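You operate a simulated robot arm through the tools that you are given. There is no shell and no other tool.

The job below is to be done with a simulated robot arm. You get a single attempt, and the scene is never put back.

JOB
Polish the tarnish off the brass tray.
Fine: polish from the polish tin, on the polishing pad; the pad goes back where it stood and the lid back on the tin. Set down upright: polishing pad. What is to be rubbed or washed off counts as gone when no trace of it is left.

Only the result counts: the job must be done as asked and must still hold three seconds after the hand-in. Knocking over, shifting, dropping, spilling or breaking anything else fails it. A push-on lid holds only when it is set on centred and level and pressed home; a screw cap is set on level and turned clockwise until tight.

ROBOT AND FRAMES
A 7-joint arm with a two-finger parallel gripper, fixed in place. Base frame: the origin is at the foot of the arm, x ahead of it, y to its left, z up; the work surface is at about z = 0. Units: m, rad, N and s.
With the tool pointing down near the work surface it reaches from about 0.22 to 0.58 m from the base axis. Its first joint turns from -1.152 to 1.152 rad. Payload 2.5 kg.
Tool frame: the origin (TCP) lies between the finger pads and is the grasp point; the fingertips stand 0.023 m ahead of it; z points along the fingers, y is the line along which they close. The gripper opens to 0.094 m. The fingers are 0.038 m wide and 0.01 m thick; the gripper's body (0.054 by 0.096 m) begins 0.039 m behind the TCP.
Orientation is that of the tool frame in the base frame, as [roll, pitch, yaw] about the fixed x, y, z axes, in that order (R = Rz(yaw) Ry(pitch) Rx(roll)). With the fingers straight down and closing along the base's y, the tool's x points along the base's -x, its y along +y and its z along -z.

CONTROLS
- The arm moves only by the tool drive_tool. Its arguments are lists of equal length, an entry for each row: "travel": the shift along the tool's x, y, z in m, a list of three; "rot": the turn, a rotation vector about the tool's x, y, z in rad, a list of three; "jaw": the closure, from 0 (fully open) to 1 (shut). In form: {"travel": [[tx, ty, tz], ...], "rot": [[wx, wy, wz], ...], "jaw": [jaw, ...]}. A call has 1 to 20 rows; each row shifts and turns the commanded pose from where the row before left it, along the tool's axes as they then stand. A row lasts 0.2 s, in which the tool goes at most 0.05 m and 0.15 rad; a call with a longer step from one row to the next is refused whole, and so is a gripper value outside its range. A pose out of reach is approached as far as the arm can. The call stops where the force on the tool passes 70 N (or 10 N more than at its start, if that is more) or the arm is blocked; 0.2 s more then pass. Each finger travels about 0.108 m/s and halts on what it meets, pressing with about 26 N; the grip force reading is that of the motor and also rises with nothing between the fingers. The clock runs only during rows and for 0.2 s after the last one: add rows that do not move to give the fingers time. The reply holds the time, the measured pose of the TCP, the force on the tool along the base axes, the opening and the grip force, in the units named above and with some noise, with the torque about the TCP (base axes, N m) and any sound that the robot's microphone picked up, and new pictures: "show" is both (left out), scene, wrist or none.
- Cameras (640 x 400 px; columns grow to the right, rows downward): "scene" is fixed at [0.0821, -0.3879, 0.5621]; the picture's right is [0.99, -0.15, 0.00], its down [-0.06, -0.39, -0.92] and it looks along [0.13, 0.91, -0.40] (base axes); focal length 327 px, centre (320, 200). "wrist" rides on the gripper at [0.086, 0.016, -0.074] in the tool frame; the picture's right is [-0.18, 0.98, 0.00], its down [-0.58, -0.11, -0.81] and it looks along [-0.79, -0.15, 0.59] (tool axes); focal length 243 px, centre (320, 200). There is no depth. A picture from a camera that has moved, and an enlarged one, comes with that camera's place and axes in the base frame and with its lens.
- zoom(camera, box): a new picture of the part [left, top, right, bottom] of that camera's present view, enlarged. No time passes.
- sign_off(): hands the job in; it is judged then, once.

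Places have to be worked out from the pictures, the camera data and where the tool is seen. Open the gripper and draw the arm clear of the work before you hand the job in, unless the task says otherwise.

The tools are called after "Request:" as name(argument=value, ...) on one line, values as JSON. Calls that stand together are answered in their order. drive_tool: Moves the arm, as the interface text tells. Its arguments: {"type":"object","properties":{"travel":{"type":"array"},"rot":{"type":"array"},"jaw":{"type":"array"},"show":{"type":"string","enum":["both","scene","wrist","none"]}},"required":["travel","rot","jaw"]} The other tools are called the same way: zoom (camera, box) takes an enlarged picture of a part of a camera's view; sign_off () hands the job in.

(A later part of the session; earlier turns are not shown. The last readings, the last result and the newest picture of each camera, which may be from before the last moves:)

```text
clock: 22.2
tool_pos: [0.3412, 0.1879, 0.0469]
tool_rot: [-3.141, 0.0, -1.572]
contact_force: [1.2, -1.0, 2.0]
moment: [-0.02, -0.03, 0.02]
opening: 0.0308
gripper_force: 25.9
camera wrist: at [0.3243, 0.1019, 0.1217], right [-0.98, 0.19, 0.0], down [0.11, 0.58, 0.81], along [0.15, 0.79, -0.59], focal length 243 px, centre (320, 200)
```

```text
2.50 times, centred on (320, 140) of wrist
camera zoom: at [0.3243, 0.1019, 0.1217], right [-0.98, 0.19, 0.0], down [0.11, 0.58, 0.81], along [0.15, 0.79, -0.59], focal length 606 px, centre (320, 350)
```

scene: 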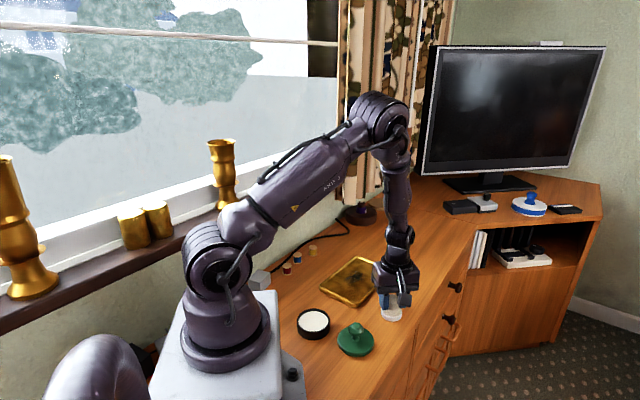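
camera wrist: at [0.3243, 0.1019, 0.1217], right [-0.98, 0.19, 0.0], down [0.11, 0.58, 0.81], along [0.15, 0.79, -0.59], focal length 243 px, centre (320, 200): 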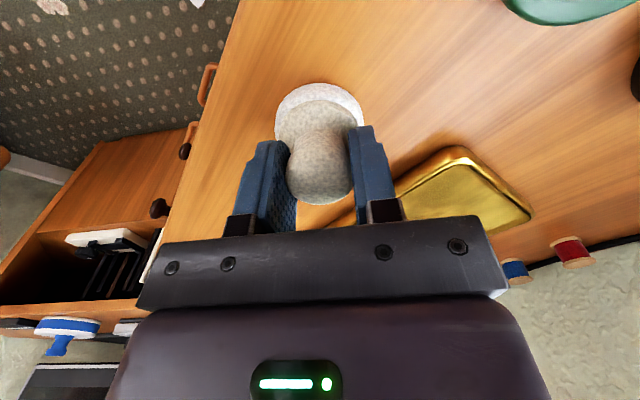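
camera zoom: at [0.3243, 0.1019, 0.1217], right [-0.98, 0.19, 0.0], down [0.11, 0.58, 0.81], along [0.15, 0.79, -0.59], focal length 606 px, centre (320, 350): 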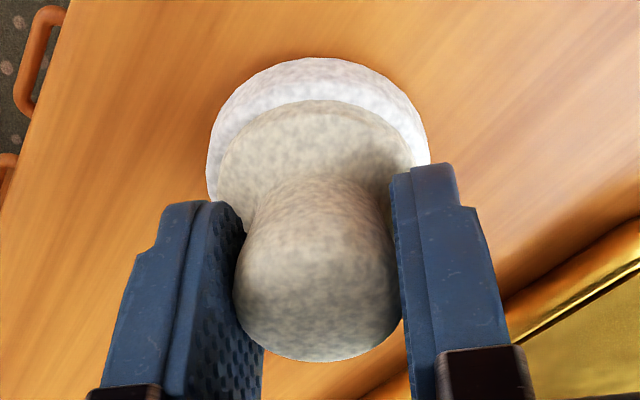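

The pad is gripped and its base hasn't moved. I'll lift it and carry it over to above the tin at about (0.151, 0.173).

Request:
drive_tool(travel=[[0, 0, -0.01], [0, 0, -0.03], [0, 0, -0.034], [0, 0, -0.02], [0.003, 0.0376, 0], [0.003, 0.0376, 0], [0.003, 0.0376, 0], [0.003, 0.0376, 0], [0.003, 0.0376, 0], [0, 0, 0], [0, 0, 0]], rot=[[0, 0, 0], [0, 0, 0], [0, 0, 0], [0, 0, 0], [0, 0, 0], [0, 0, 0], [0, 0, 0], [0, 0, 0], [0, 0, 0], [0, 0, 0], [0, 0, 0]], jaw=[1, 1, 1, 1, 1, 1, 1, 1, 1, 1, 1])

Request:
zoom(camera="wrist", box=[230, 0, 410, 220])

Request:
zoom(camera="scene", box=[270, 250, 366, 350])

```text
clock: 24.6
tool_pos: [0.1526, 0.1728, 0.1403]
tool_rot: [-3.141, 0.0, -1.572]
contact_force: [-0.8, 0.4, -0.4]
moment: [0.02, 0.04, -0.02]
opening: 0.0308
gripper_force: 25.8
camera wrist: at [0.1372, 0.0862, 0.2156], right [-0.98, 0.19, 0.0], down [0.11, 0.58, 0.81], along [0.15, 0.79, -0.59], focal length 243 px, centre (320, 200)
```

scene: 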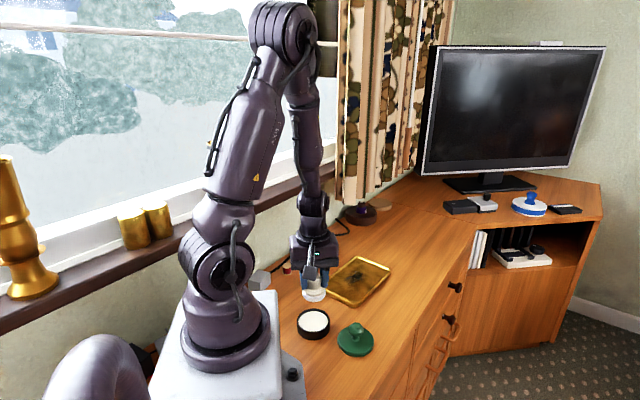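
wrist: 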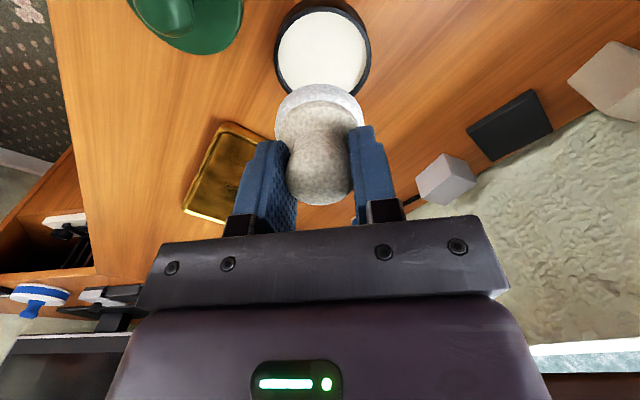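

```text
1.82 times, centred on (320, 110) of wrist
camera zoom: at [0.1372, 0.0862, 0.2156], right [-0.98, 0.19, 0.0], down [0.11, 0.58, 0.81], along [0.15, 0.79, -0.59], focal length 441 px, centre (320, 364)
```

zoom: 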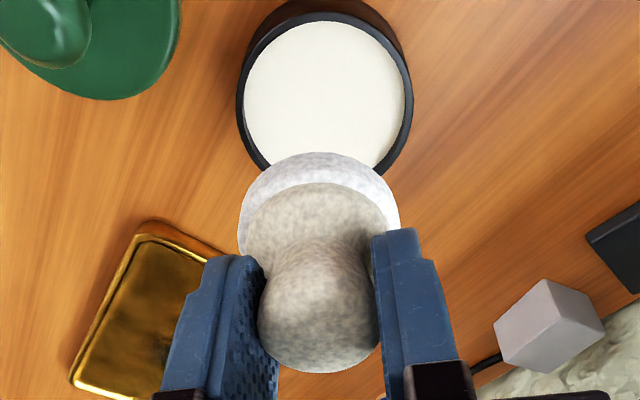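

```text
4.00 times, centred on (318, 300) of scene
camera zoom: at [0.0821, -0.3879, 0.5621], right [0.99, -0.15, 0.0], down [-0.06, -0.39, -0.92], along [0.13, 0.91, -0.4], focal length 1306 px, centre (328, -200)
```

zoom: 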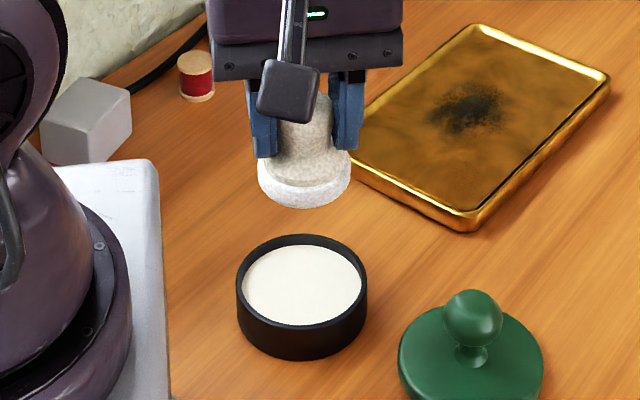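

The pad is centred over the tin within about 1.5 mm. I'll apply a small correction and descend to just above the polish, whose surface I estimate at z≈0.021.

Request:
drive_tool(travel=[[0.0005, 0.0015, 0.02], [0, 0, 0.025], [0, 0, 0.016], [0, 0, 0.005], [0, 0, 0]], rot=[[0, 0, 0], [0, 0, 0], [0, 0, 0], [0, 0, 0], [0, 0, 0]], jaw=[1, 1, 1, 1, 1])

Request:
zoom(camera="wrist", box=[230, 0, 410, 220])

Request:
zoom(camera="scene", box=[270, 270, 366, 350])

```text
clock: 25.8
tool_pos: [0.1509, 0.173, 0.0732]
tool_rot: [-3.141, 0.0, -1.572]
contact_force: [-0.5, -0.4, -0.1]
moment: [0.02, -0.02, -0.02]
opening: 0.0307
gripper_force: 26.0
camera wrist: at [0.1354, 0.0855, 0.1487], right [-0.98, 0.19, 0.0], down [0.11, 0.58, 0.81], along [0.15, 0.79, -0.59], focal length 243 px, centre (320, 200)
```

scene: 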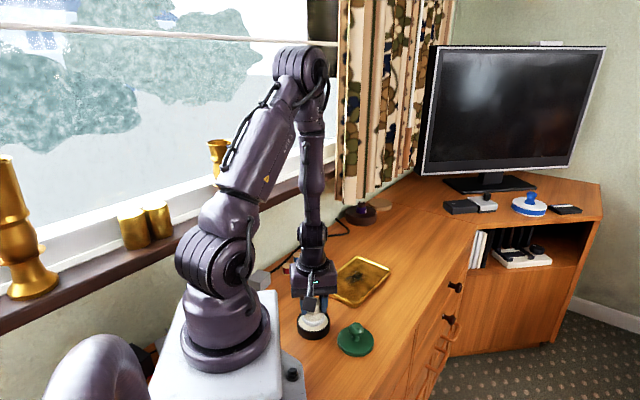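
wrist: 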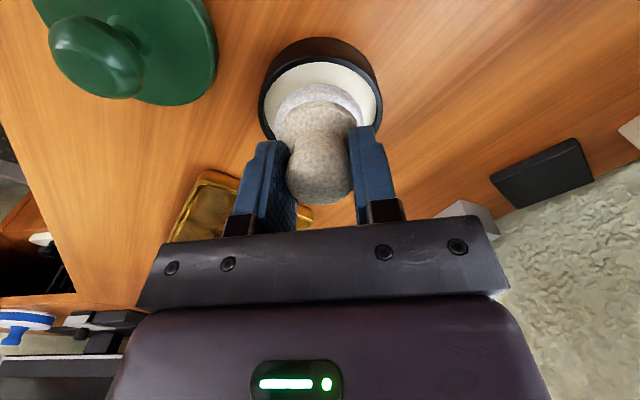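

```text
1.82 times, centred on (320, 110) of wrist
camera zoom: at [0.1354, 0.0855, 0.1487], right [-0.98, 0.19, 0.0], down [0.11, 0.58, 0.81], along [0.15, 0.79, -0.59], focal length 441 px, centre (320, 364)
```

zoom: 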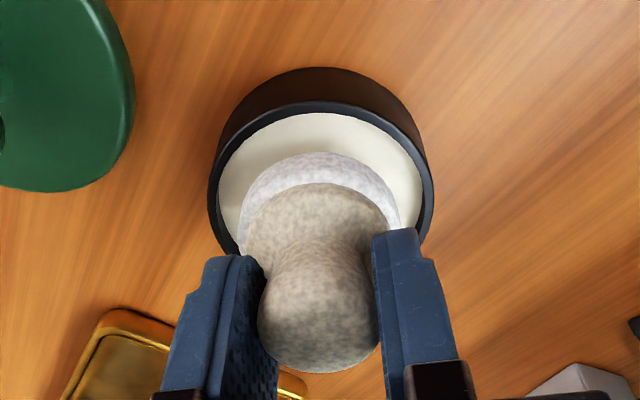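

```text
5.00 times, centred on (318, 310) of scene
camera zoom: at [0.0821, -0.3879, 0.5621], right [0.99, -0.15, 0.0], down [-0.06, -0.39, -0.92], along [0.13, 0.91, -0.4], focal length 1633 px, centre (330, -350)
```

zoom: 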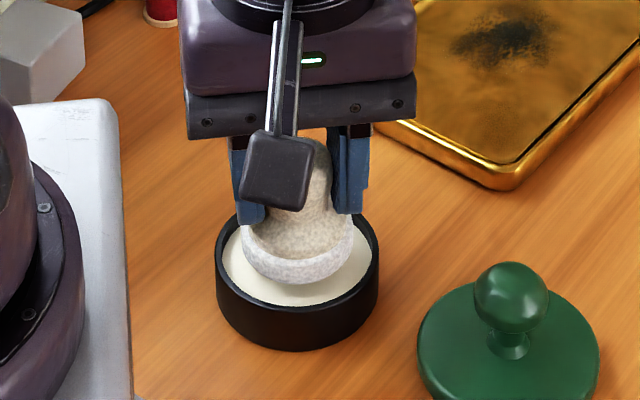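

The pad is inside the rim outline and just above the polish. I'll step down gently until I feel contact.

Request:
drive_tool(travel=[[0, 0, 0.0015], [0, 0, 0.0015], [0, 0, 0.001], [0, 0, 0]], rot=[[0, 0, 0], [0, 0, 0], [0, 0, 0], [0, 0, 0]], jaw=[1, 1, 1, 1], show="none")

```text
clock: 26.8
tool_pos: [0.1518, 0.1735, 0.0684]
tool_rot: [3.141, -0.001, -1.573]
contact_force: [0.0, 0.3, -0.9]
moment: [0.03, 0.02, -0.02]
opening: 0.0308
gripper_force: 26.1
```

No contact yet at z≈0.069–0.070, so I'll continue down by 1 mm steps.

Request:
drive_tool(travel=[[0, 0, 0.001], [0, 0, 0.001], [0, 0, 0]], rot=[[0, 0, 0], [0, 0, 0], [0, 0, 0]], jaw=[1, 1, 1], show="wrist")

Request:
zoom(camera="wrist", box=[230, 0, 410, 220])

Request:
zoom(camera="scene", box=[270, 270, 366, 350])

```text
clock: 27.6
tool_pos: [0.1521, 0.1739, 0.0683]
tool_rot: [3.141, -0.001, -1.571]
contact_force: [-0.1, -0.4, -0.8]
moment: [0.02, 0.01, 0.01]
opening: 0.031
gripper_force: 25.7
camera wrist: at [0.1359, 0.0867, 0.1432], right [-0.98, 0.19, 0.0], down [0.11, 0.58, 0.81], along [0.15, 0.79, -0.59], focal length 243 px, centre (320, 200)
```

wrist: 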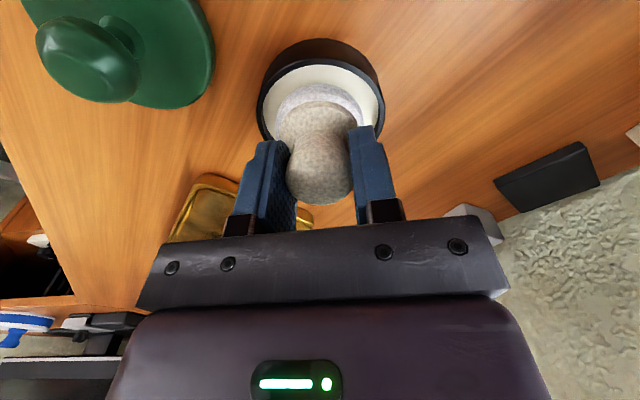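

```text
1.82 times, centred on (320, 110) of wrist
camera zoom: at [0.1359, 0.0867, 0.1432], right [-0.98, 0.19, 0.0], down [0.11, 0.58, 0.81], along [0.15, 0.79, -0.59], focal length 441 px, centre (320, 364)
```

zoom: 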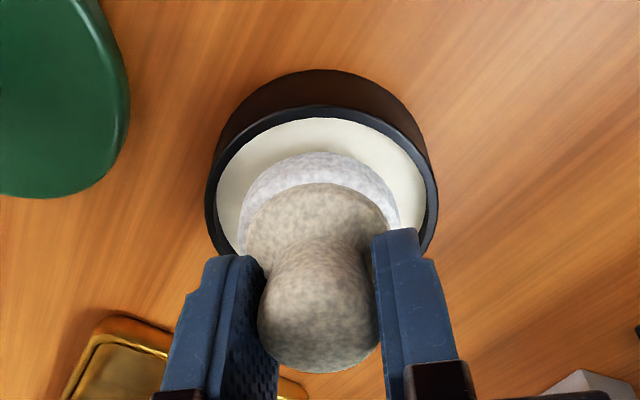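

```text
5.00 times, centred on (318, 310) of scene
camera zoom: at [0.0821, -0.3879, 0.5621], right [0.99, -0.15, 0.0], down [-0.06, -0.39, -0.92], along [0.13, 0.91, -0.4], focal length 1633 px, centre (330, -350)
```

zoom: 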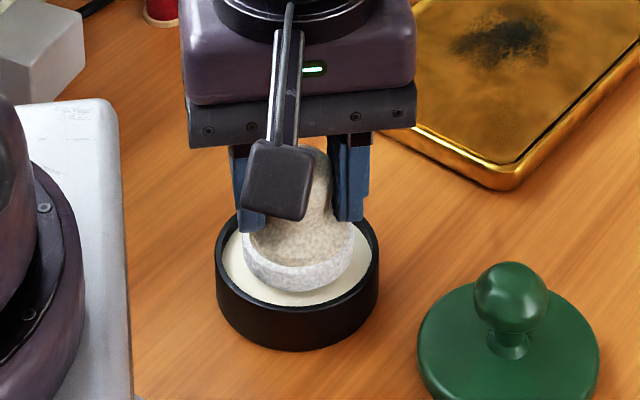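

It's very close to the polish surface now. I'll take a couple more 1 mm steps.

Request:
drive_tool(travel=[[0, 0, 0.001], [0, 0, 0.001], [0, 0, 0]], rot=[[0, 0, 0], [0, 0, 0], [0, 0, 0]], jaw=[1, 1, 1], show="none")

```text
clock: 28.4
tool_pos: [0.1509, 0.1743, 0.0661]
tool_rot: [-3.141, 0.001, -1.574]
contact_force: [0.3, 0.2, -0.7]
moment: [0.02, 0.03, -0.01]
opening: 0.0308
gripper_force: 25.6
```

Still no contact at z≈0.066. One more pair of small steps.

Request:
drive_tool(travel=[[0, 0, 0.001], [0, 0, 0.001], [0, 0, 0]], rot=[[0, 0, 0], [0, 0, 0], [0, 0, 0]], jaw=[1, 1, 1], show="none")

Request:
zoom(camera="scene", box=[270, 270, 366, 350])

```text
clock: 29.2
tool_pos: [0.1502, 0.1722, 0.0631]
tool_rot: [-3.141, 0.001, -1.571]
contact_force: [0.3, 0.7, -0.6]
moment: [0.01, -0.01, 0.02]
opening: 0.0309
gripper_force: 26.0
```

```text
5.00 times, centred on (318, 310) of scene
camera zoom: at [0.0821, -0.3879, 0.5621], right [0.99, -0.15, 0.0], down [-0.06, -0.39, -0.92], along [0.13, 0.91, -0.4], focal length 1633 px, centre (330, -350)
```

zoom: 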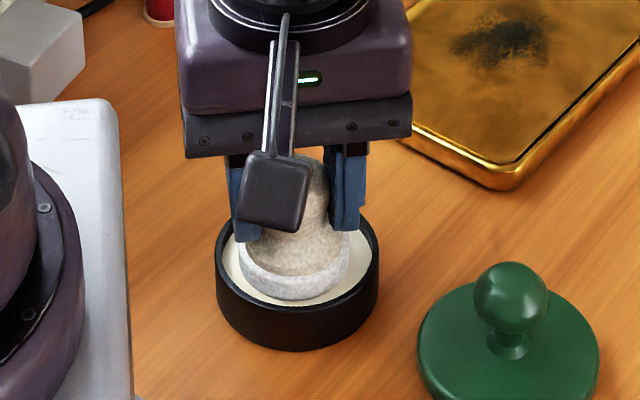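

The pad is still free at z≈0.064, with its bottom near 0.018. The fingertips are well above the rim, so I'll keep going gently.

Request:
drive_tool(travel=[[0, 0, 0.001], [0, 0, 0.001], [0, 0, 0]], rot=[[0, 0, 0], [0, 0, 0], [0, 0, 0]], jaw=[1, 1, 1], show="wrist")

Request:
zoom(camera="wrist", box=[230, 0, 410, 220])

Request:
zoom(camera="scene", box=[280, 290, 350, 340])

```text
clock: 30.0
tool_pos: [0.1501, 0.1741, 0.0618]
tool_rot: [3.141, 0.0, -1.573]
contact_force: [-2.9, -4.7, 36.3]
moment: [0.0, 0.03, 0.02]
opening: 0.0307
gripper_force: 26.0
camera wrist: at [0.1345, 0.0864, 0.1378], right [-0.98, 0.19, 0.0], down [0.11, 0.58, 0.81], along [0.15, 0.79, -0.59], focal length 243 px, centre (320, 200)
```

wrist: 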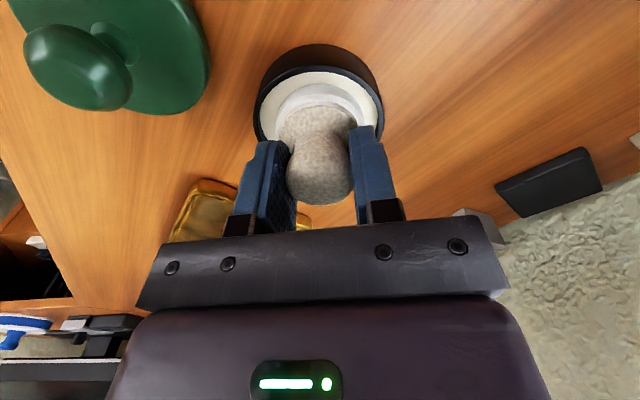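

```text
1.82 times, centred on (320, 110) of wrist
camera zoom: at [0.1345, 0.0864, 0.1378], right [-0.98, 0.19, 0.0], down [0.11, 0.58, 0.81], along [0.15, 0.79, -0.59], focal length 441 px, centre (320, 364)
```

zoom: 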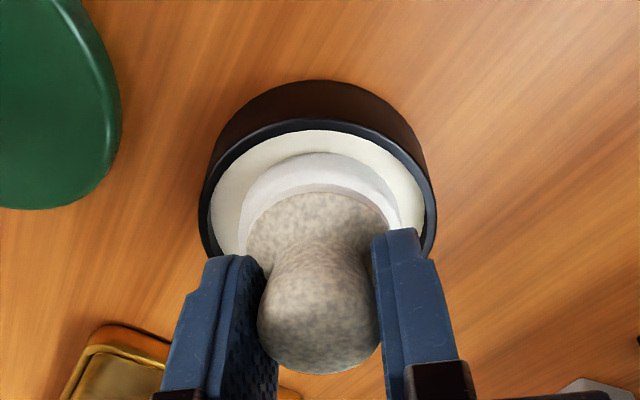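

```text
8.00 times, centred on (315, 315) of scene
camera zoom: at [0.0821, -0.3879, 0.562], right [0.99, -0.15, 0.0], down [-0.06, -0.39, -0.92], along [0.13, 0.91, -0.4], focal length 2613 px, centre (360, -720)
```

zoom: 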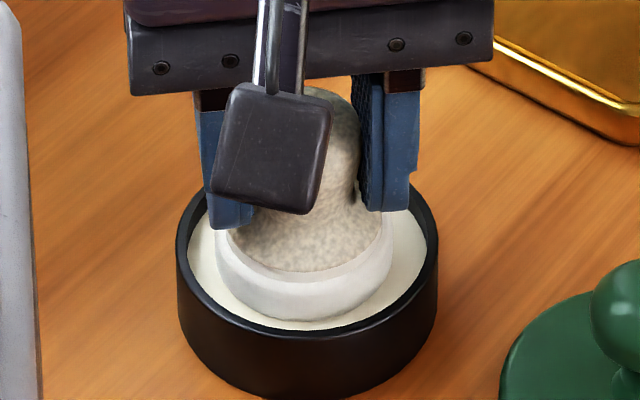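

I felt contact (36 N), and the pad's face now looks glossy white, loaded with polish. I'll lift it straight out and go high over the tray to inspect the tarnish.

Request:
drive_tool(travel=[[0, 0, -0.005], [0, 0, -0.02], [0, 0, -0.035], [0, 0, -0.05], [-0.0156, -0.0338, -0.022], [-0.0156, -0.0338, -0.022], [-0.0156, -0.0338, -0.022], [-0.0157, -0.0339, -0.022], [0, 0, 0], [0, 0, 0]], rot=[[0, 0, 0], [0, 0, 0], [0, 0, 0], [0, 0, 0], [0, 0, 0], [0, 0, 0], [0, 0, 0], [0, 0, 0], [0, 0, 0], [0, 0, 0]], jaw=[1, 1, 1, 1, 1, 1, 1, 1, 1, 1])

Request:
zoom(camera="wrist", box=[230, 0, 410, 112])

Request:
zoom(camera="scene", box=[280, 220, 420, 350])

```text
clock: 32.2
tool_pos: [0.2888, 0.2373, 0.2598]
tool_rot: [3.141, -0.001, -1.574]
contact_force: [0.9, -0.6, -1.0]
moment: [0.0, 0.0, 0.05]
opening: 0.0308
gripper_force: 26.2
camera wrist: at [0.2721, 0.1504, 0.3346], right [-0.98, 0.19, 0.0], down [0.11, 0.58, 0.81], along [0.15, 0.79, -0.59], focal length 243 px, centre (320, 200)
```

scene: 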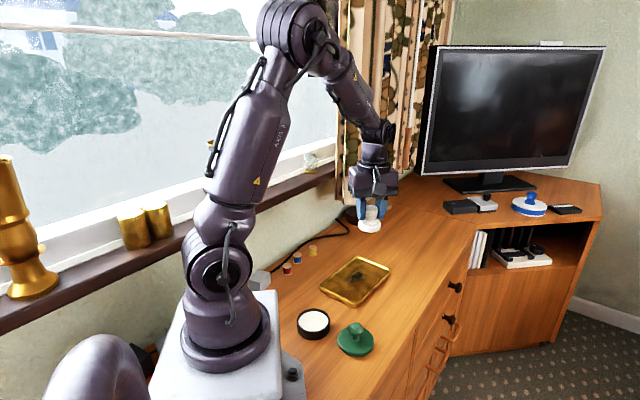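
wrist: 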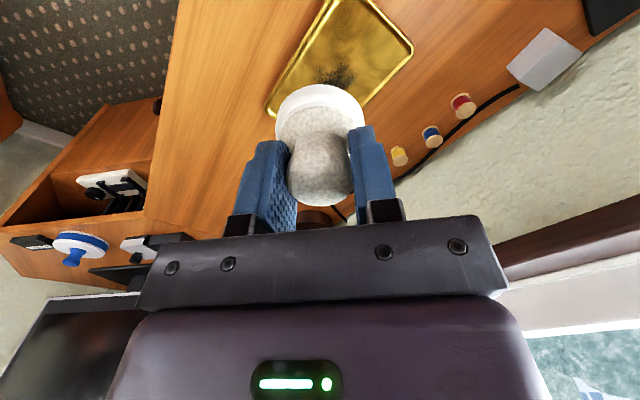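

```text
3.56 times, centred on (320, 56) of wrist
camera zoom: at [0.2721, 0.1504, 0.3346], right [-0.98, 0.19, 0.0], down [0.11, 0.58, 0.81], along [0.15, 0.79, -0.59], focal length 863 px, centre (320, 712)
```

zoom: 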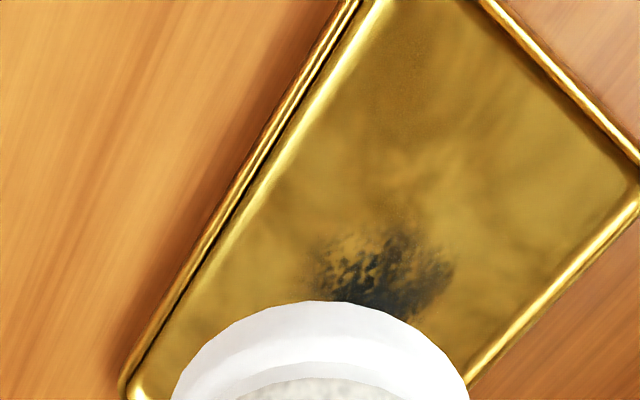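

```text
3.08 times, centred on (350, 285) of scene
camera zoom: at [0.0821, -0.3879, 0.5621], right [0.99, -0.15, 0.0], down [-0.06, -0.39, -0.92], along [0.13, 0.91, -0.4], focal length 1005 px, centre (228, -62)
```

zoom: 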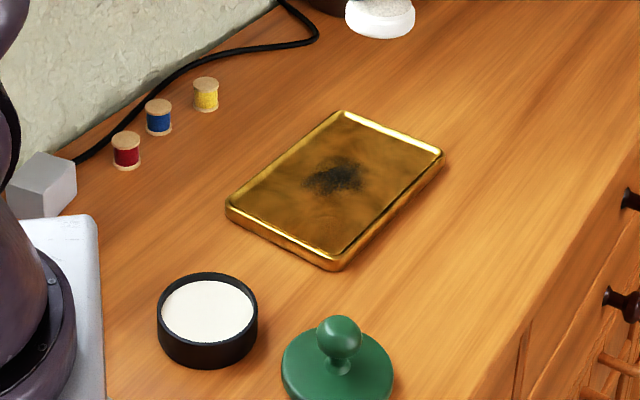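

The pad is fully coated. I'll move 4 cm further in +y so the whole tarnish patch is visible ahead of the pad.

Request:
drive_tool(travel=[[-0.04, 0, 0], [0, 0, 0], [0, 0, 0]], rot=[[0, 0, 0], [0, 0, 0], [0, 0, 0]], jaw=[1, 1, 1], show="wrist")

Request:
zoom(camera="wrist", box=[230, 0, 410, 112])

```text
clock: 33.0
tool_pos: [0.2871, 0.2769, 0.2595]
tool_rot: [-3.141, 0.0, -1.572]
contact_force: [-0.6, 0.3, -0.4]
moment: [-0.01, 0.06, 0.02]
opening: 0.0306
gripper_force: 25.6
camera wrist: at [0.2714, 0.1892, 0.3344], right [-0.98, 0.19, 0.0], down [0.11, 0.58, 0.81], along [0.15, 0.79, -0.59], focal length 243 px, centre (320, 200)
```

wrist: 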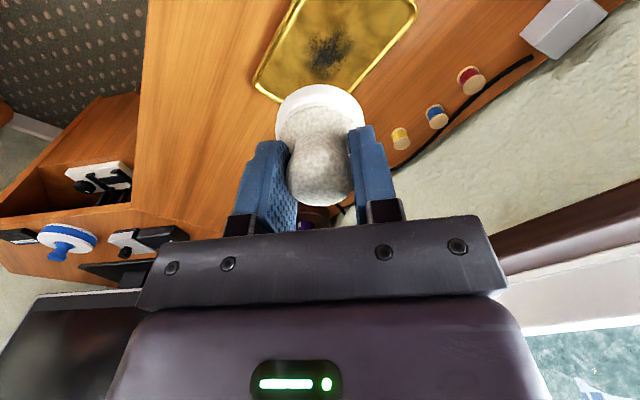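

```text
3.56 times, centred on (320, 56) of wrist
camera zoom: at [0.2714, 0.1892, 0.3344], right [-0.98, 0.19, 0.0], down [0.11, 0.58, 0.81], along [0.15, 0.79, -0.59], focal length 863 px, centre (320, 712)
```

zoom: 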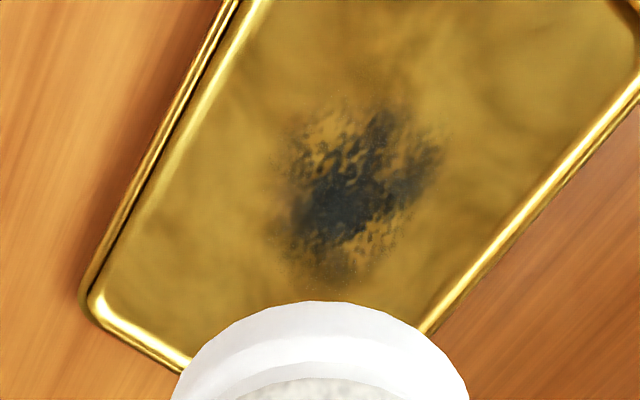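

The tarnish is centred at about (0.281, 0.328) with a radius of about 0.03, near the middle of the tray. I'll move over that centre and descend to just above the tray floor.

Request:
drive_tool(travel=[[-0.0265, 0.002, 0], [-0.0265, 0.002, 0], [0, 0, 0.045], [0, 0, 0.045], [0, 0, 0.045], [0, 0, 0.035], [0, 0, 0.01], [0, 0, 0], [0, 0, 0]], rot=[[0, 0, 0], [0, 0, 0], [0, 0, 0], [0, 0, 0], [0, 0, 0], [0, 0, 0], [0, 0, 0], [0, 0, 0], [0, 0, 0]], jaw=[1, 1, 1, 1, 1, 1, 1, 1, 1])

Request:
zoom(camera="scene", box=[305, 235, 415, 315])

Request:
zoom(camera="wrist", box=[220, 0, 420, 220])

```text
clock: 35.0
tool_pos: [0.2839, 0.3267, 0.0822]
tool_rot: [3.142, 0.0, -1.571]
contact_force: [-0.5, -0.3, -0.2]
moment: [-0.01, -0.03, 0.0]
opening: 0.0309
gripper_force: 26.0
camera wrist: at [0.2685, 0.2411, 0.1573], right [-0.98, 0.19, 0.0], down [0.11, 0.58, 0.81], along [0.15, 0.79, -0.59], focal length 243 px, centre (320, 200)
```

scene: 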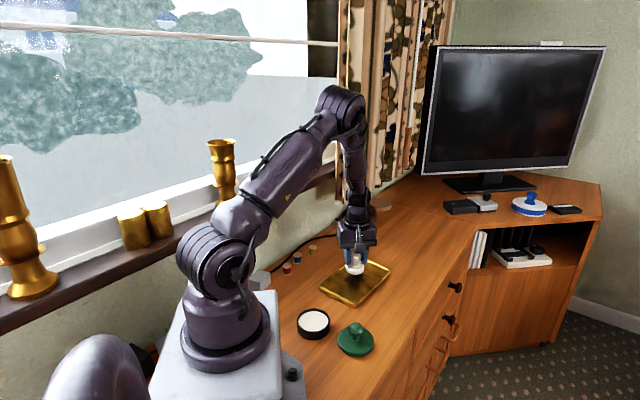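
wrist: 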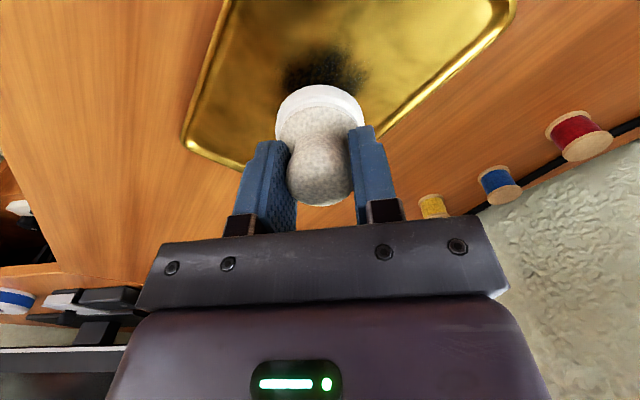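

```text
5.00 times, centred on (360, 275) of scene
camera zoom: at [0.0821, -0.3879, 0.5621], right [0.99, -0.15, 0.0], down [-0.06, -0.39, -0.92], along [0.13, 0.91, -0.4], focal length 1633 px, centre (120, -175)
```

zoom: 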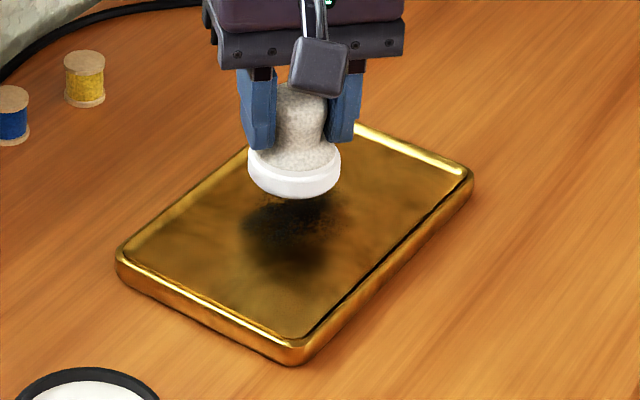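

```text
1.82 times, centred on (320, 110) of wrist
camera zoom: at [0.2685, 0.2411, 0.1573], right [-0.98, 0.19, 0.0], down [0.11, 0.58, 0.81], along [0.15, 0.79, -0.59], focal length 441 px, centre (320, 364)
```

zoom: 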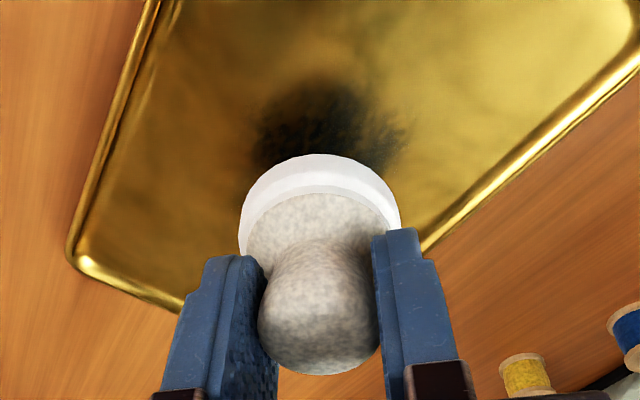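

The pad is above the tarnish with its bottom about 2 cm over the floor. I'll descend with small steps toward contact.

Request:
drive_tool(travel=[[0, 0, 0.01], [0, 0, 0.006], [0, 0, 0.002], [0, 0, 0.002], [0, 0, 0]], rot=[[0, 0, 0], [0, 0, 0], [0, 0, 0], [0, 0, 0], [0, 0, 0]], jaw=[1, 1, 1, 1, 1], show="wrist")

Request:
zoom(camera="scene", box=[305, 235, 415, 315])

```text
clock: 36.2
tool_pos: [0.2828, 0.3284, 0.0604]
tool_rot: [3.141, 0.0, -1.573]
contact_force: [-0.5, -0.5, -0.9]
moment: [0.0, 0.0, -0.01]
opening: 0.0309
gripper_force: 26.2
camera wrist: at [0.2675, 0.2422, 0.1352], right [-0.98, 0.19, 0.0], down [0.11, 0.58, 0.81], along [0.15, 0.79, -0.59], focal length 243 px, centre (320, 200)
```

wrist: 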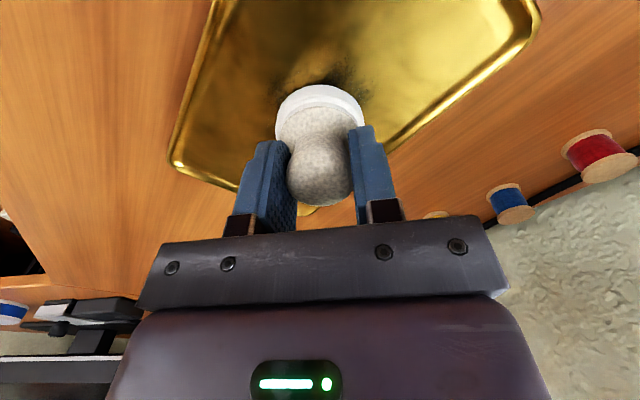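

```text
5.00 times, centred on (360, 275) of scene
camera zoom: at [0.0821, -0.3879, 0.5621], right [0.99, -0.15, 0.0], down [-0.06, -0.39, -0.92], along [0.13, 0.91, -0.4], focal length 1633 px, centre (120, -175)
```

zoom: 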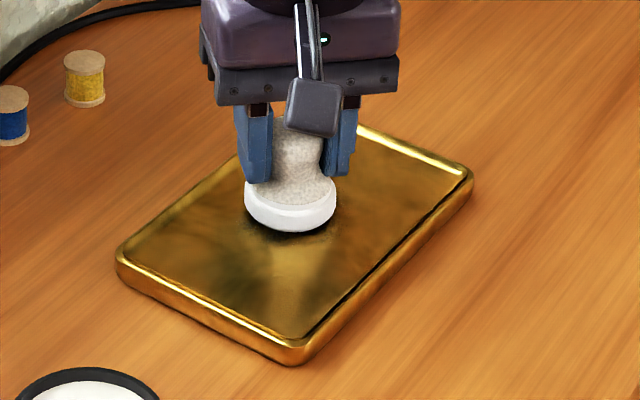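

There's no contact at z≈0.060. I'll continue down in 1 mm steps.

Request:
drive_tool(travel=[[0, 0, 0.001], [0, 0, 0.001], [0, 0, 0]], rot=[[0, 0, 0], [0, 0, 0], [0, 0, 0]], jaw=[1, 1, 1], show="none")

```text
clock: 37.0
tool_pos: [0.2827, 0.328, 0.0581]
tool_rot: [3.141, 0.0, -1.572]
contact_force: [-1.9, -2.4, 5.8]
moment: [0.02, 0.07, 0.03]
opening: 0.0308
gripper_force: 25.7
```

The pad touches the tray floor with about 6 N at z≈0.058. I'll press a further 0.4 mm and make a first small circular rub, keeping an eye on the forces and on whether the tray moves.

Request:
drive_tool(travel=[[0, 0, 0.0004], [0.012, 0, 0], [-0.0035, 0.0085, 0], [-0.0085, 0.0035, 0], [-0.0085, -0.0035, 0], [-0.0035, -0.0085, 0], [0.0035, -0.0085, 0], [0.0085, -0.0035, 0], [0.0085, 0.0035, 0], [0.0035, 0.0085, 0], [-0.012, 0, 0], [0, 0, 0]], rot=[[0, 0, 0], [0, 0, 0], [0, 0, 0], [0, 0, 0], [0, 0, 0], [0, 0, 0], [0, 0, 0], [0, 0, 0], [0, 0, 0], [0, 0, 0], [0, 0, 0], [0, 0, 0]], jaw=[1, 1, 1, 1, 1, 1, 1, 1, 1, 1, 1, 1])

Request:
zoom(camera="scene", box=[305, 235, 415, 315])

Request:
zoom(camera="wrist", box=[220, 0, 420, 220])

```text
clock: 39.6
tool_pos: [0.2821, 0.3274, 0.0561]
tool_rot: [-3.14, 0.001, -1.573]
contact_force: [0.7, -1.7, 3.6]
moment: [0.0, -0.06, -0.03]
opening: 0.0306
gripper_force: 26.1
camera wrist: at [0.2665, 0.2409, 0.133], right [-0.98, 0.19, 0.0], down [0.11, 0.58, 0.81], along [0.15, 0.79, -0.59], focal length 243 px, centre (320, 200)
```

scene: 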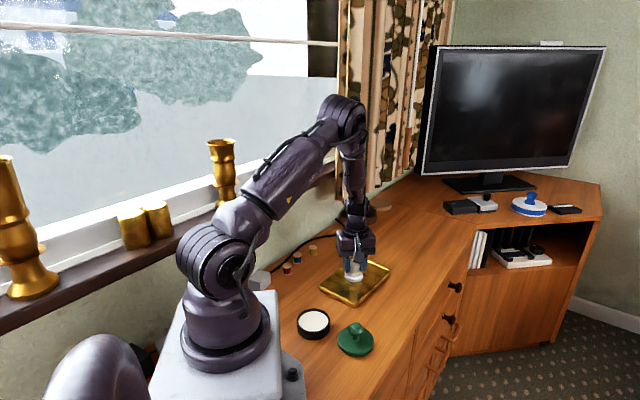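
wrist: 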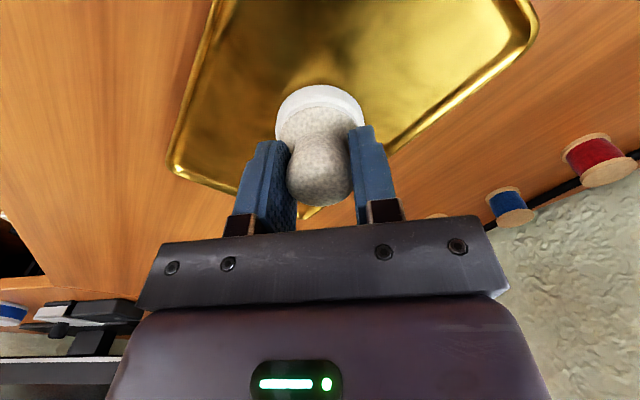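

```text
5.00 times, centred on (360, 275) of scene
camera zoom: at [0.0821, -0.3879, 0.5621], right [0.99, -0.15, 0.0], down [-0.06, -0.39, -0.92], along [0.13, 0.91, -0.4], focal length 1633 px, centre (120, -175)
```

zoom: 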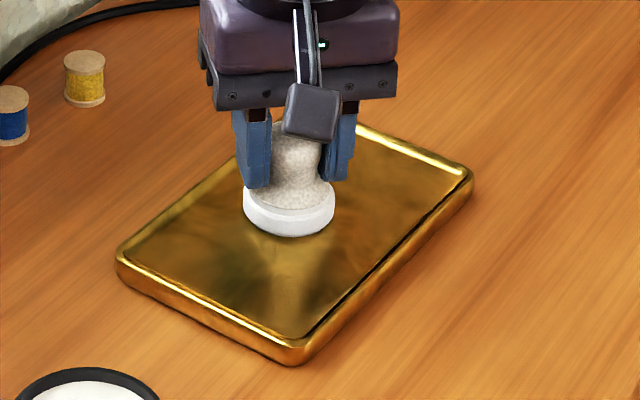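

```text
1.82 times, centred on (320, 110) of wrist
camera zoom: at [0.2665, 0.2409, 0.133], right [-0.98, 0.19, 0.0], down [0.11, 0.58, 0.81], along [0.15, 0.79, -0.59], focal length 441 px, centre (320, 364)
```

zoom: 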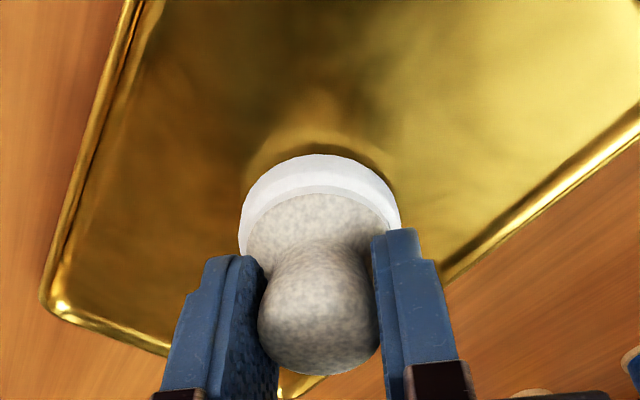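

The tray hasn't moved, and the visible tarnish is already disappearing. I'll press slightly more and rub larger and smaller circles to cover the whole patch.

Request:
drive_tool(travel=[[0.018, 0, 0.0003], [-0.0053, 0.0127, 0], [-0.0127, 0.0053, 0], [-0.0127, -0.0053, 0], [-0.0053, -0.0127, 0], [0.0053, -0.0127, 0], [0.0127, -0.0053, 0], [0.0127, 0.0053, 0], [0.0053, 0.0127, 0], [-0.018, 0, 0], [-0.01, 0, 0], [0.0029, 0.0071, 0], [0.0071, 0.0029, 0], [0.0071, -0.0029, 0], [0.0029, -0.0071, 0], [-0.0029, -0.0071, 0], [-0.0071, -0.0029, 0], [-0.0071, 0.0029, 0], [-0.0029, 0.0071, 0], [0.01, 0, 0]], rot=[[0, 0, 0], [0, 0, 0], [0, 0, 0], [0, 0, 0], [0, 0, 0], [0, 0, 0], [0, 0, 0], [0, 0, 0], [0, 0, 0], [0, 0, 0], [0, 0, 0], [0, 0, 0], [0, 0, 0], [0, 0, 0], [0, 0, 0], [0, 0, 0], [0, 0, 0], [0, 0, 0], [0, 0, 0], [0, 0, 0]], jaw=[1, 1, 1, 1, 1, 1, 1, 1, 1, 1, 1, 1, 1, 1, 1, 1, 1, 1, 1, 1])

Request:
zoom(camera="scene", box=[305, 235, 415, 315])

```text
clock: 43.8
tool_pos: [0.2814, 0.3304, 0.0568]
tool_rot: [-3.138, 0.002, -1.573]
contact_force: [0.0, 0.8, 2.7]
moment: [0.06, 0.11, -0.03]
opening: 0.0311
gripper_force: 25.7
camera wrist: at [0.2656, 0.2432, 0.132], right [-0.98, 0.19, 0.0], down [0.11, 0.58, 0.81], along [0.15, 0.79, -0.59], focal length 243 px, centre (320, 200)
```

scene: 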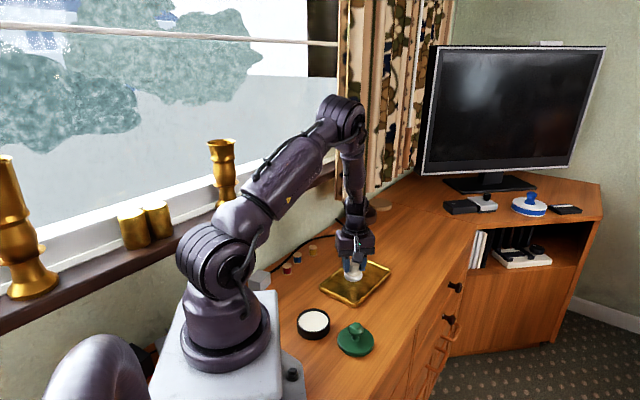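
wrist: 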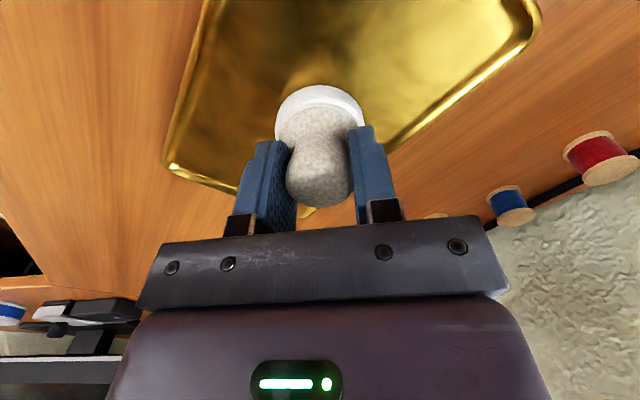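

```text
5.00 times, centred on (360, 275) of scene
camera zoom: at [0.0821, -0.3879, 0.5621], right [0.99, -0.15, 0.0], down [-0.06, -0.39, -0.92], along [0.13, 0.91, -0.4], focal length 1633 px, centre (120, -175)
```

zoom: 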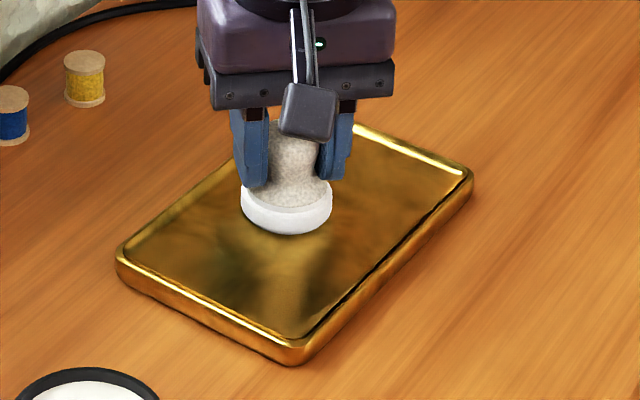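

I'll lift off and go back to the earlier viewing pose to inspect what tarnish remains.

Request:
drive_tool(travel=[[0, 0, -0.02], [0, 0, -0.045], [0, 0, -0.0457], [0, 0, -0.046], [0, 0, -0.046], [0.0265, -0.002, 0], [0.0265, -0.002, 0], [0, 0, 0], [0, 0, 0]], rot=[[0, 0, 0], [0, 0, 0], [0, 0, 0], [0, 0, 0], [0, 0, 0], [0, 0, 0], [0, 0, 0], [0, 0, 0], [0, 0, 0]], jaw=[1, 1, 1, 1, 1, 1, 1, 1, 1])

Request:
zoom(camera="wrist", box=[230, 0, 410, 112])

Request:
zoom(camera="scene", box=[310, 245, 410, 310])

```text
clock: 45.8
tool_pos: [0.2864, 0.278, 0.2603]
tool_rot: [-3.141, -0.001, -1.571]
contact_force: [0.2, -0.6, -0.3]
moment: [-0.02, -0.01, 0.01]
opening: 0.0308
gripper_force: 26.0
camera wrist: at [0.2706, 0.1912, 0.3358], right [-0.98, 0.19, 0.0], down [0.11, 0.58, 0.81], along [0.15, 0.79, -0.59], focal length 243 px, centre (320, 200)
```

scene: 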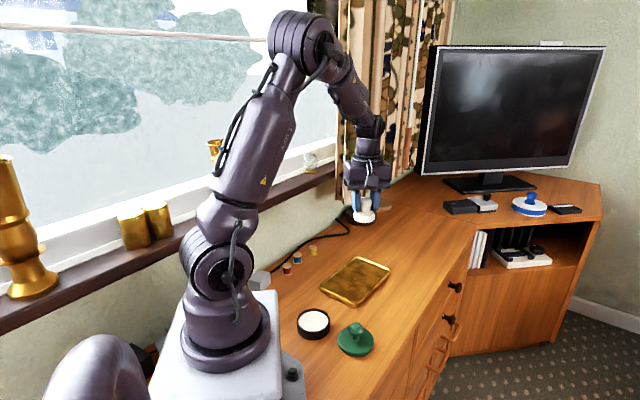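
wrist: 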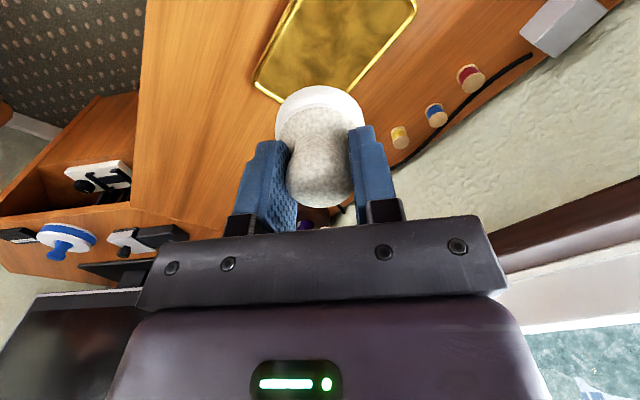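

```text
3.56 times, centred on (320, 56) of wrist
camera zoom: at [0.2706, 0.1912, 0.3358], right [-0.98, 0.19, 0.0], down [0.11, 0.58, 0.81], along [0.15, 0.79, -0.59], focal length 863 px, centre (320, 712)
```

zoom: 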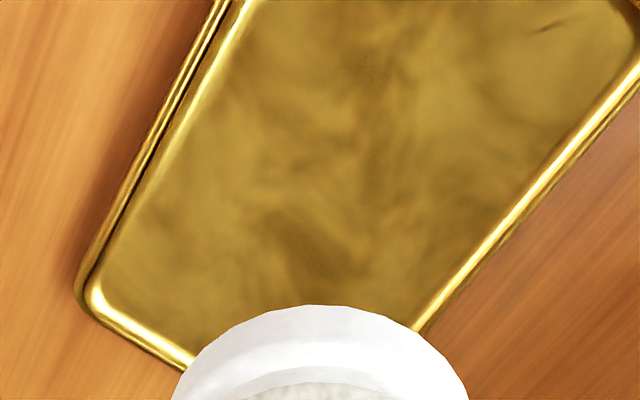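

```text
6.15 times, centred on (360, 278) of scene
camera zoom: at [0.0821, -0.3879, 0.5621], right [0.99, -0.15, 0.0], down [-0.06, -0.39, -0.92], along [0.13, 0.91, -0.4], focal length 2010 px, centre (74, -277)
```

zoom: 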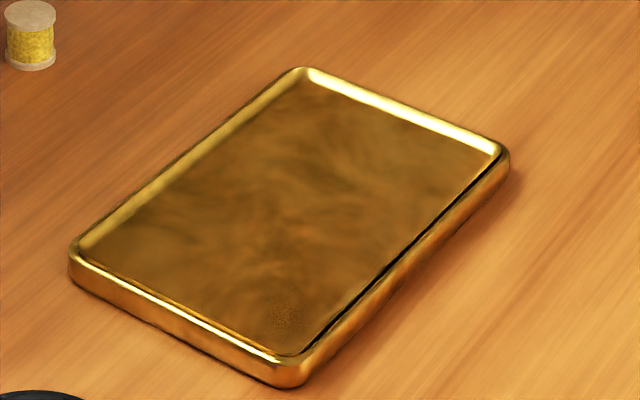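

The dark patch is gone and the tray sits exactly where it was. I'll inspect the tray closely for faint traces, especially the speckle toward the near corner.

Request:
zoom(camera="scene", box=[335, 270, 383, 300])

Request:
zoom(camera="scene", box=[325, 255, 385, 293])

Request:
zoom(camera="wrist", box=[360, 0, 424, 40])

Request:
zoom(camera="wrist", box=[270, 0, 400, 90])

```text
13.33 times, centred on (359, 285) of scene
camera zoom: at [0.0821, -0.3879, 0.5621], right [0.99, -0.15, 0.0], down [-0.06, -0.39, -0.92], along [0.13, 0.91, -0.4], focal length 4355 px, centre (-200, -933)
```

zoom: 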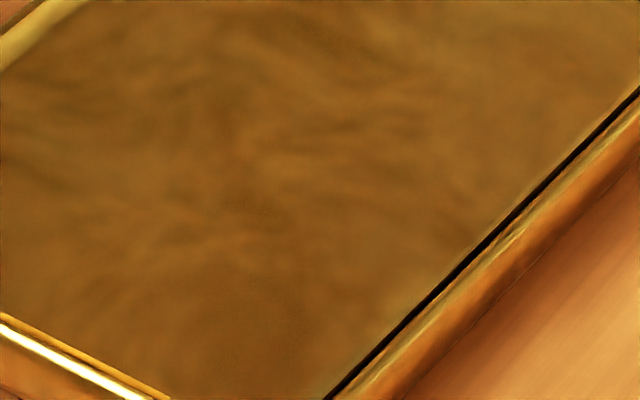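

```text
10.53 times, centred on (355, 274) of scene
camera zoom: at [0.0821, -0.3879, 0.5621], right [0.99, -0.15, 0.0], down [-0.06, -0.39, -0.92], along [0.13, 0.91, -0.4], focal length 3438 px, centre (-48, -579)
```

zoom: 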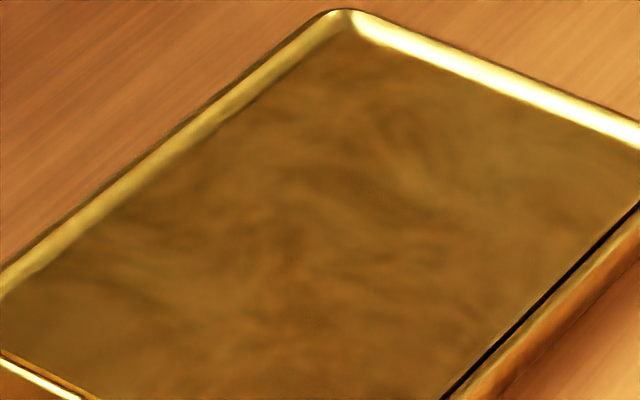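

```text
10.00 times, centred on (392, 20) of wrist
camera zoom: at [0.2706, 0.1912, 0.3358], right [-0.98, 0.19, 0.0], down [0.11, 0.58, 0.81], along [0.15, 0.79, -0.59], focal length 2426 px, centre (-400, 2000)
```

zoom: 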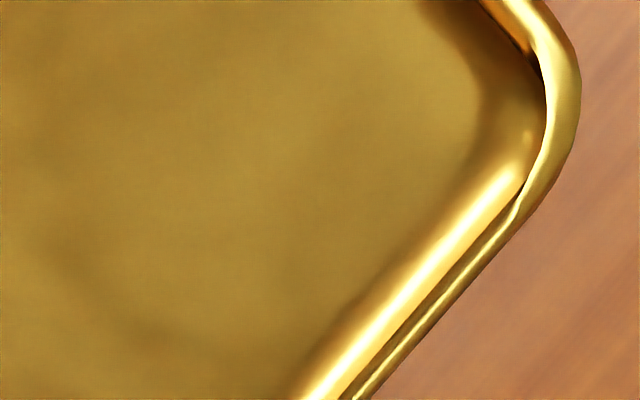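

```text
4.44 times, centred on (335, 45) of wrist
camera zoom: at [0.2706, 0.1912, 0.3358], right [-0.98, 0.19, 0.0], down [0.11, 0.58, 0.81], along [0.15, 0.79, -0.59], focal length 1078 px, centre (253, 889)
```

zoom: 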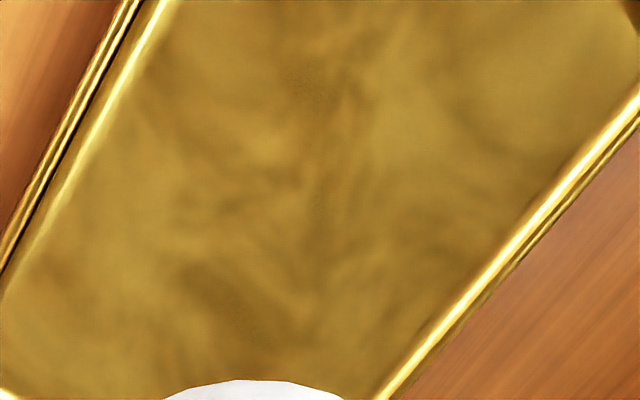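

The centre looks clean. There's a faint fixed speckle near (0.263, 0.25) toward the near corner, so I'll move the wrist camera closer to check whether it's residue.

Request:
drive_tool(travel=[[0.0325, 0.0065, 0.03], [0.0325, 0.0065, 0.03], [0, 0, 0], [0, 0, 0]], rot=[[0, 0, 0], [0, 0, 0], [0, 0, 0], [0, 0, 0]], jaw=[1, 1, 1, 1], show="wrist")

Request:
zoom(camera="wrist", box=[256, 0, 400, 90])

Request:
zoom(camera="wrist", box=[290, 40, 362, 85])

```text
clock: 46.8
tool_pos: [0.2703, 0.2125, 0.1984]
tool_rot: [-3.141, 0.002, -1.572]
contact_force: [0.2, -0.3, -0.7]
moment: [0.04, 0.01, 0.01]
opening: 0.031
gripper_force: 25.6
camera wrist: at [0.2545, 0.1254, 0.2737], right [-0.98, 0.19, 0.0], down [0.11, 0.58, 0.81], along [0.15, 0.79, -0.59], focal length 243 px, centre (320, 200)
```

wrist: 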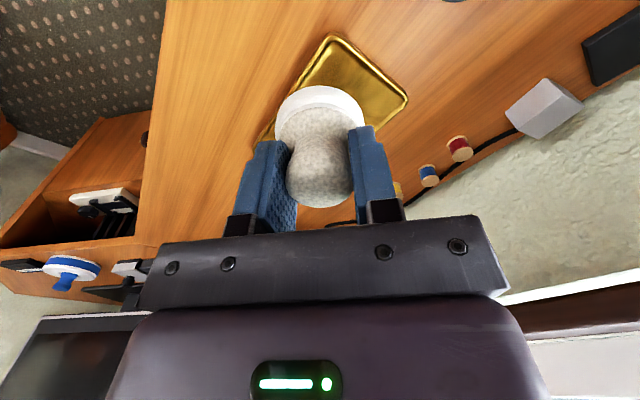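

```text
4.44 times, centred on (328, 45) of wrist
camera zoom: at [0.2545, 0.1254, 0.2737], right [-0.98, 0.19, 0.0], down [0.11, 0.58, 0.81], along [0.15, 0.79, -0.59], focal length 1078 px, centre (284, 889)
```

zoom: 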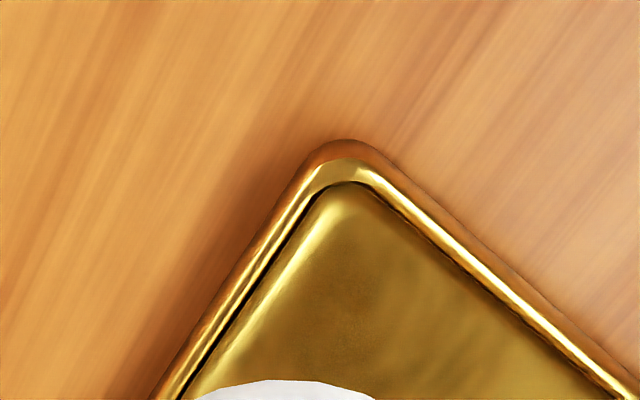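

```text
8.89 times, centred on (326, 62) of wrist
camera zoom: at [0.2545, 0.1254, 0.2737], right [-0.98, 0.19, 0.0], down [0.11, 0.58, 0.81], along [0.15, 0.79, -0.59], focal length 2157 px, centre (267, 1422)
```

zoom: 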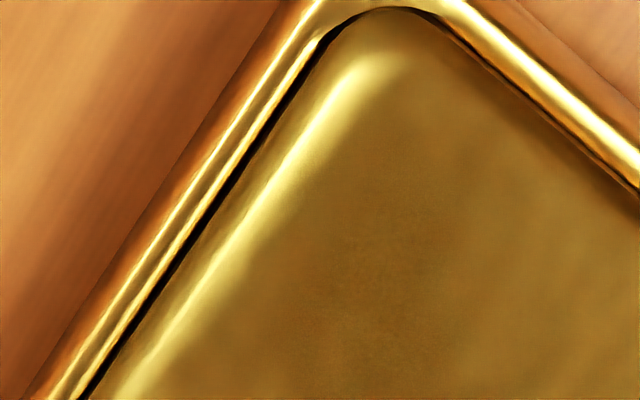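

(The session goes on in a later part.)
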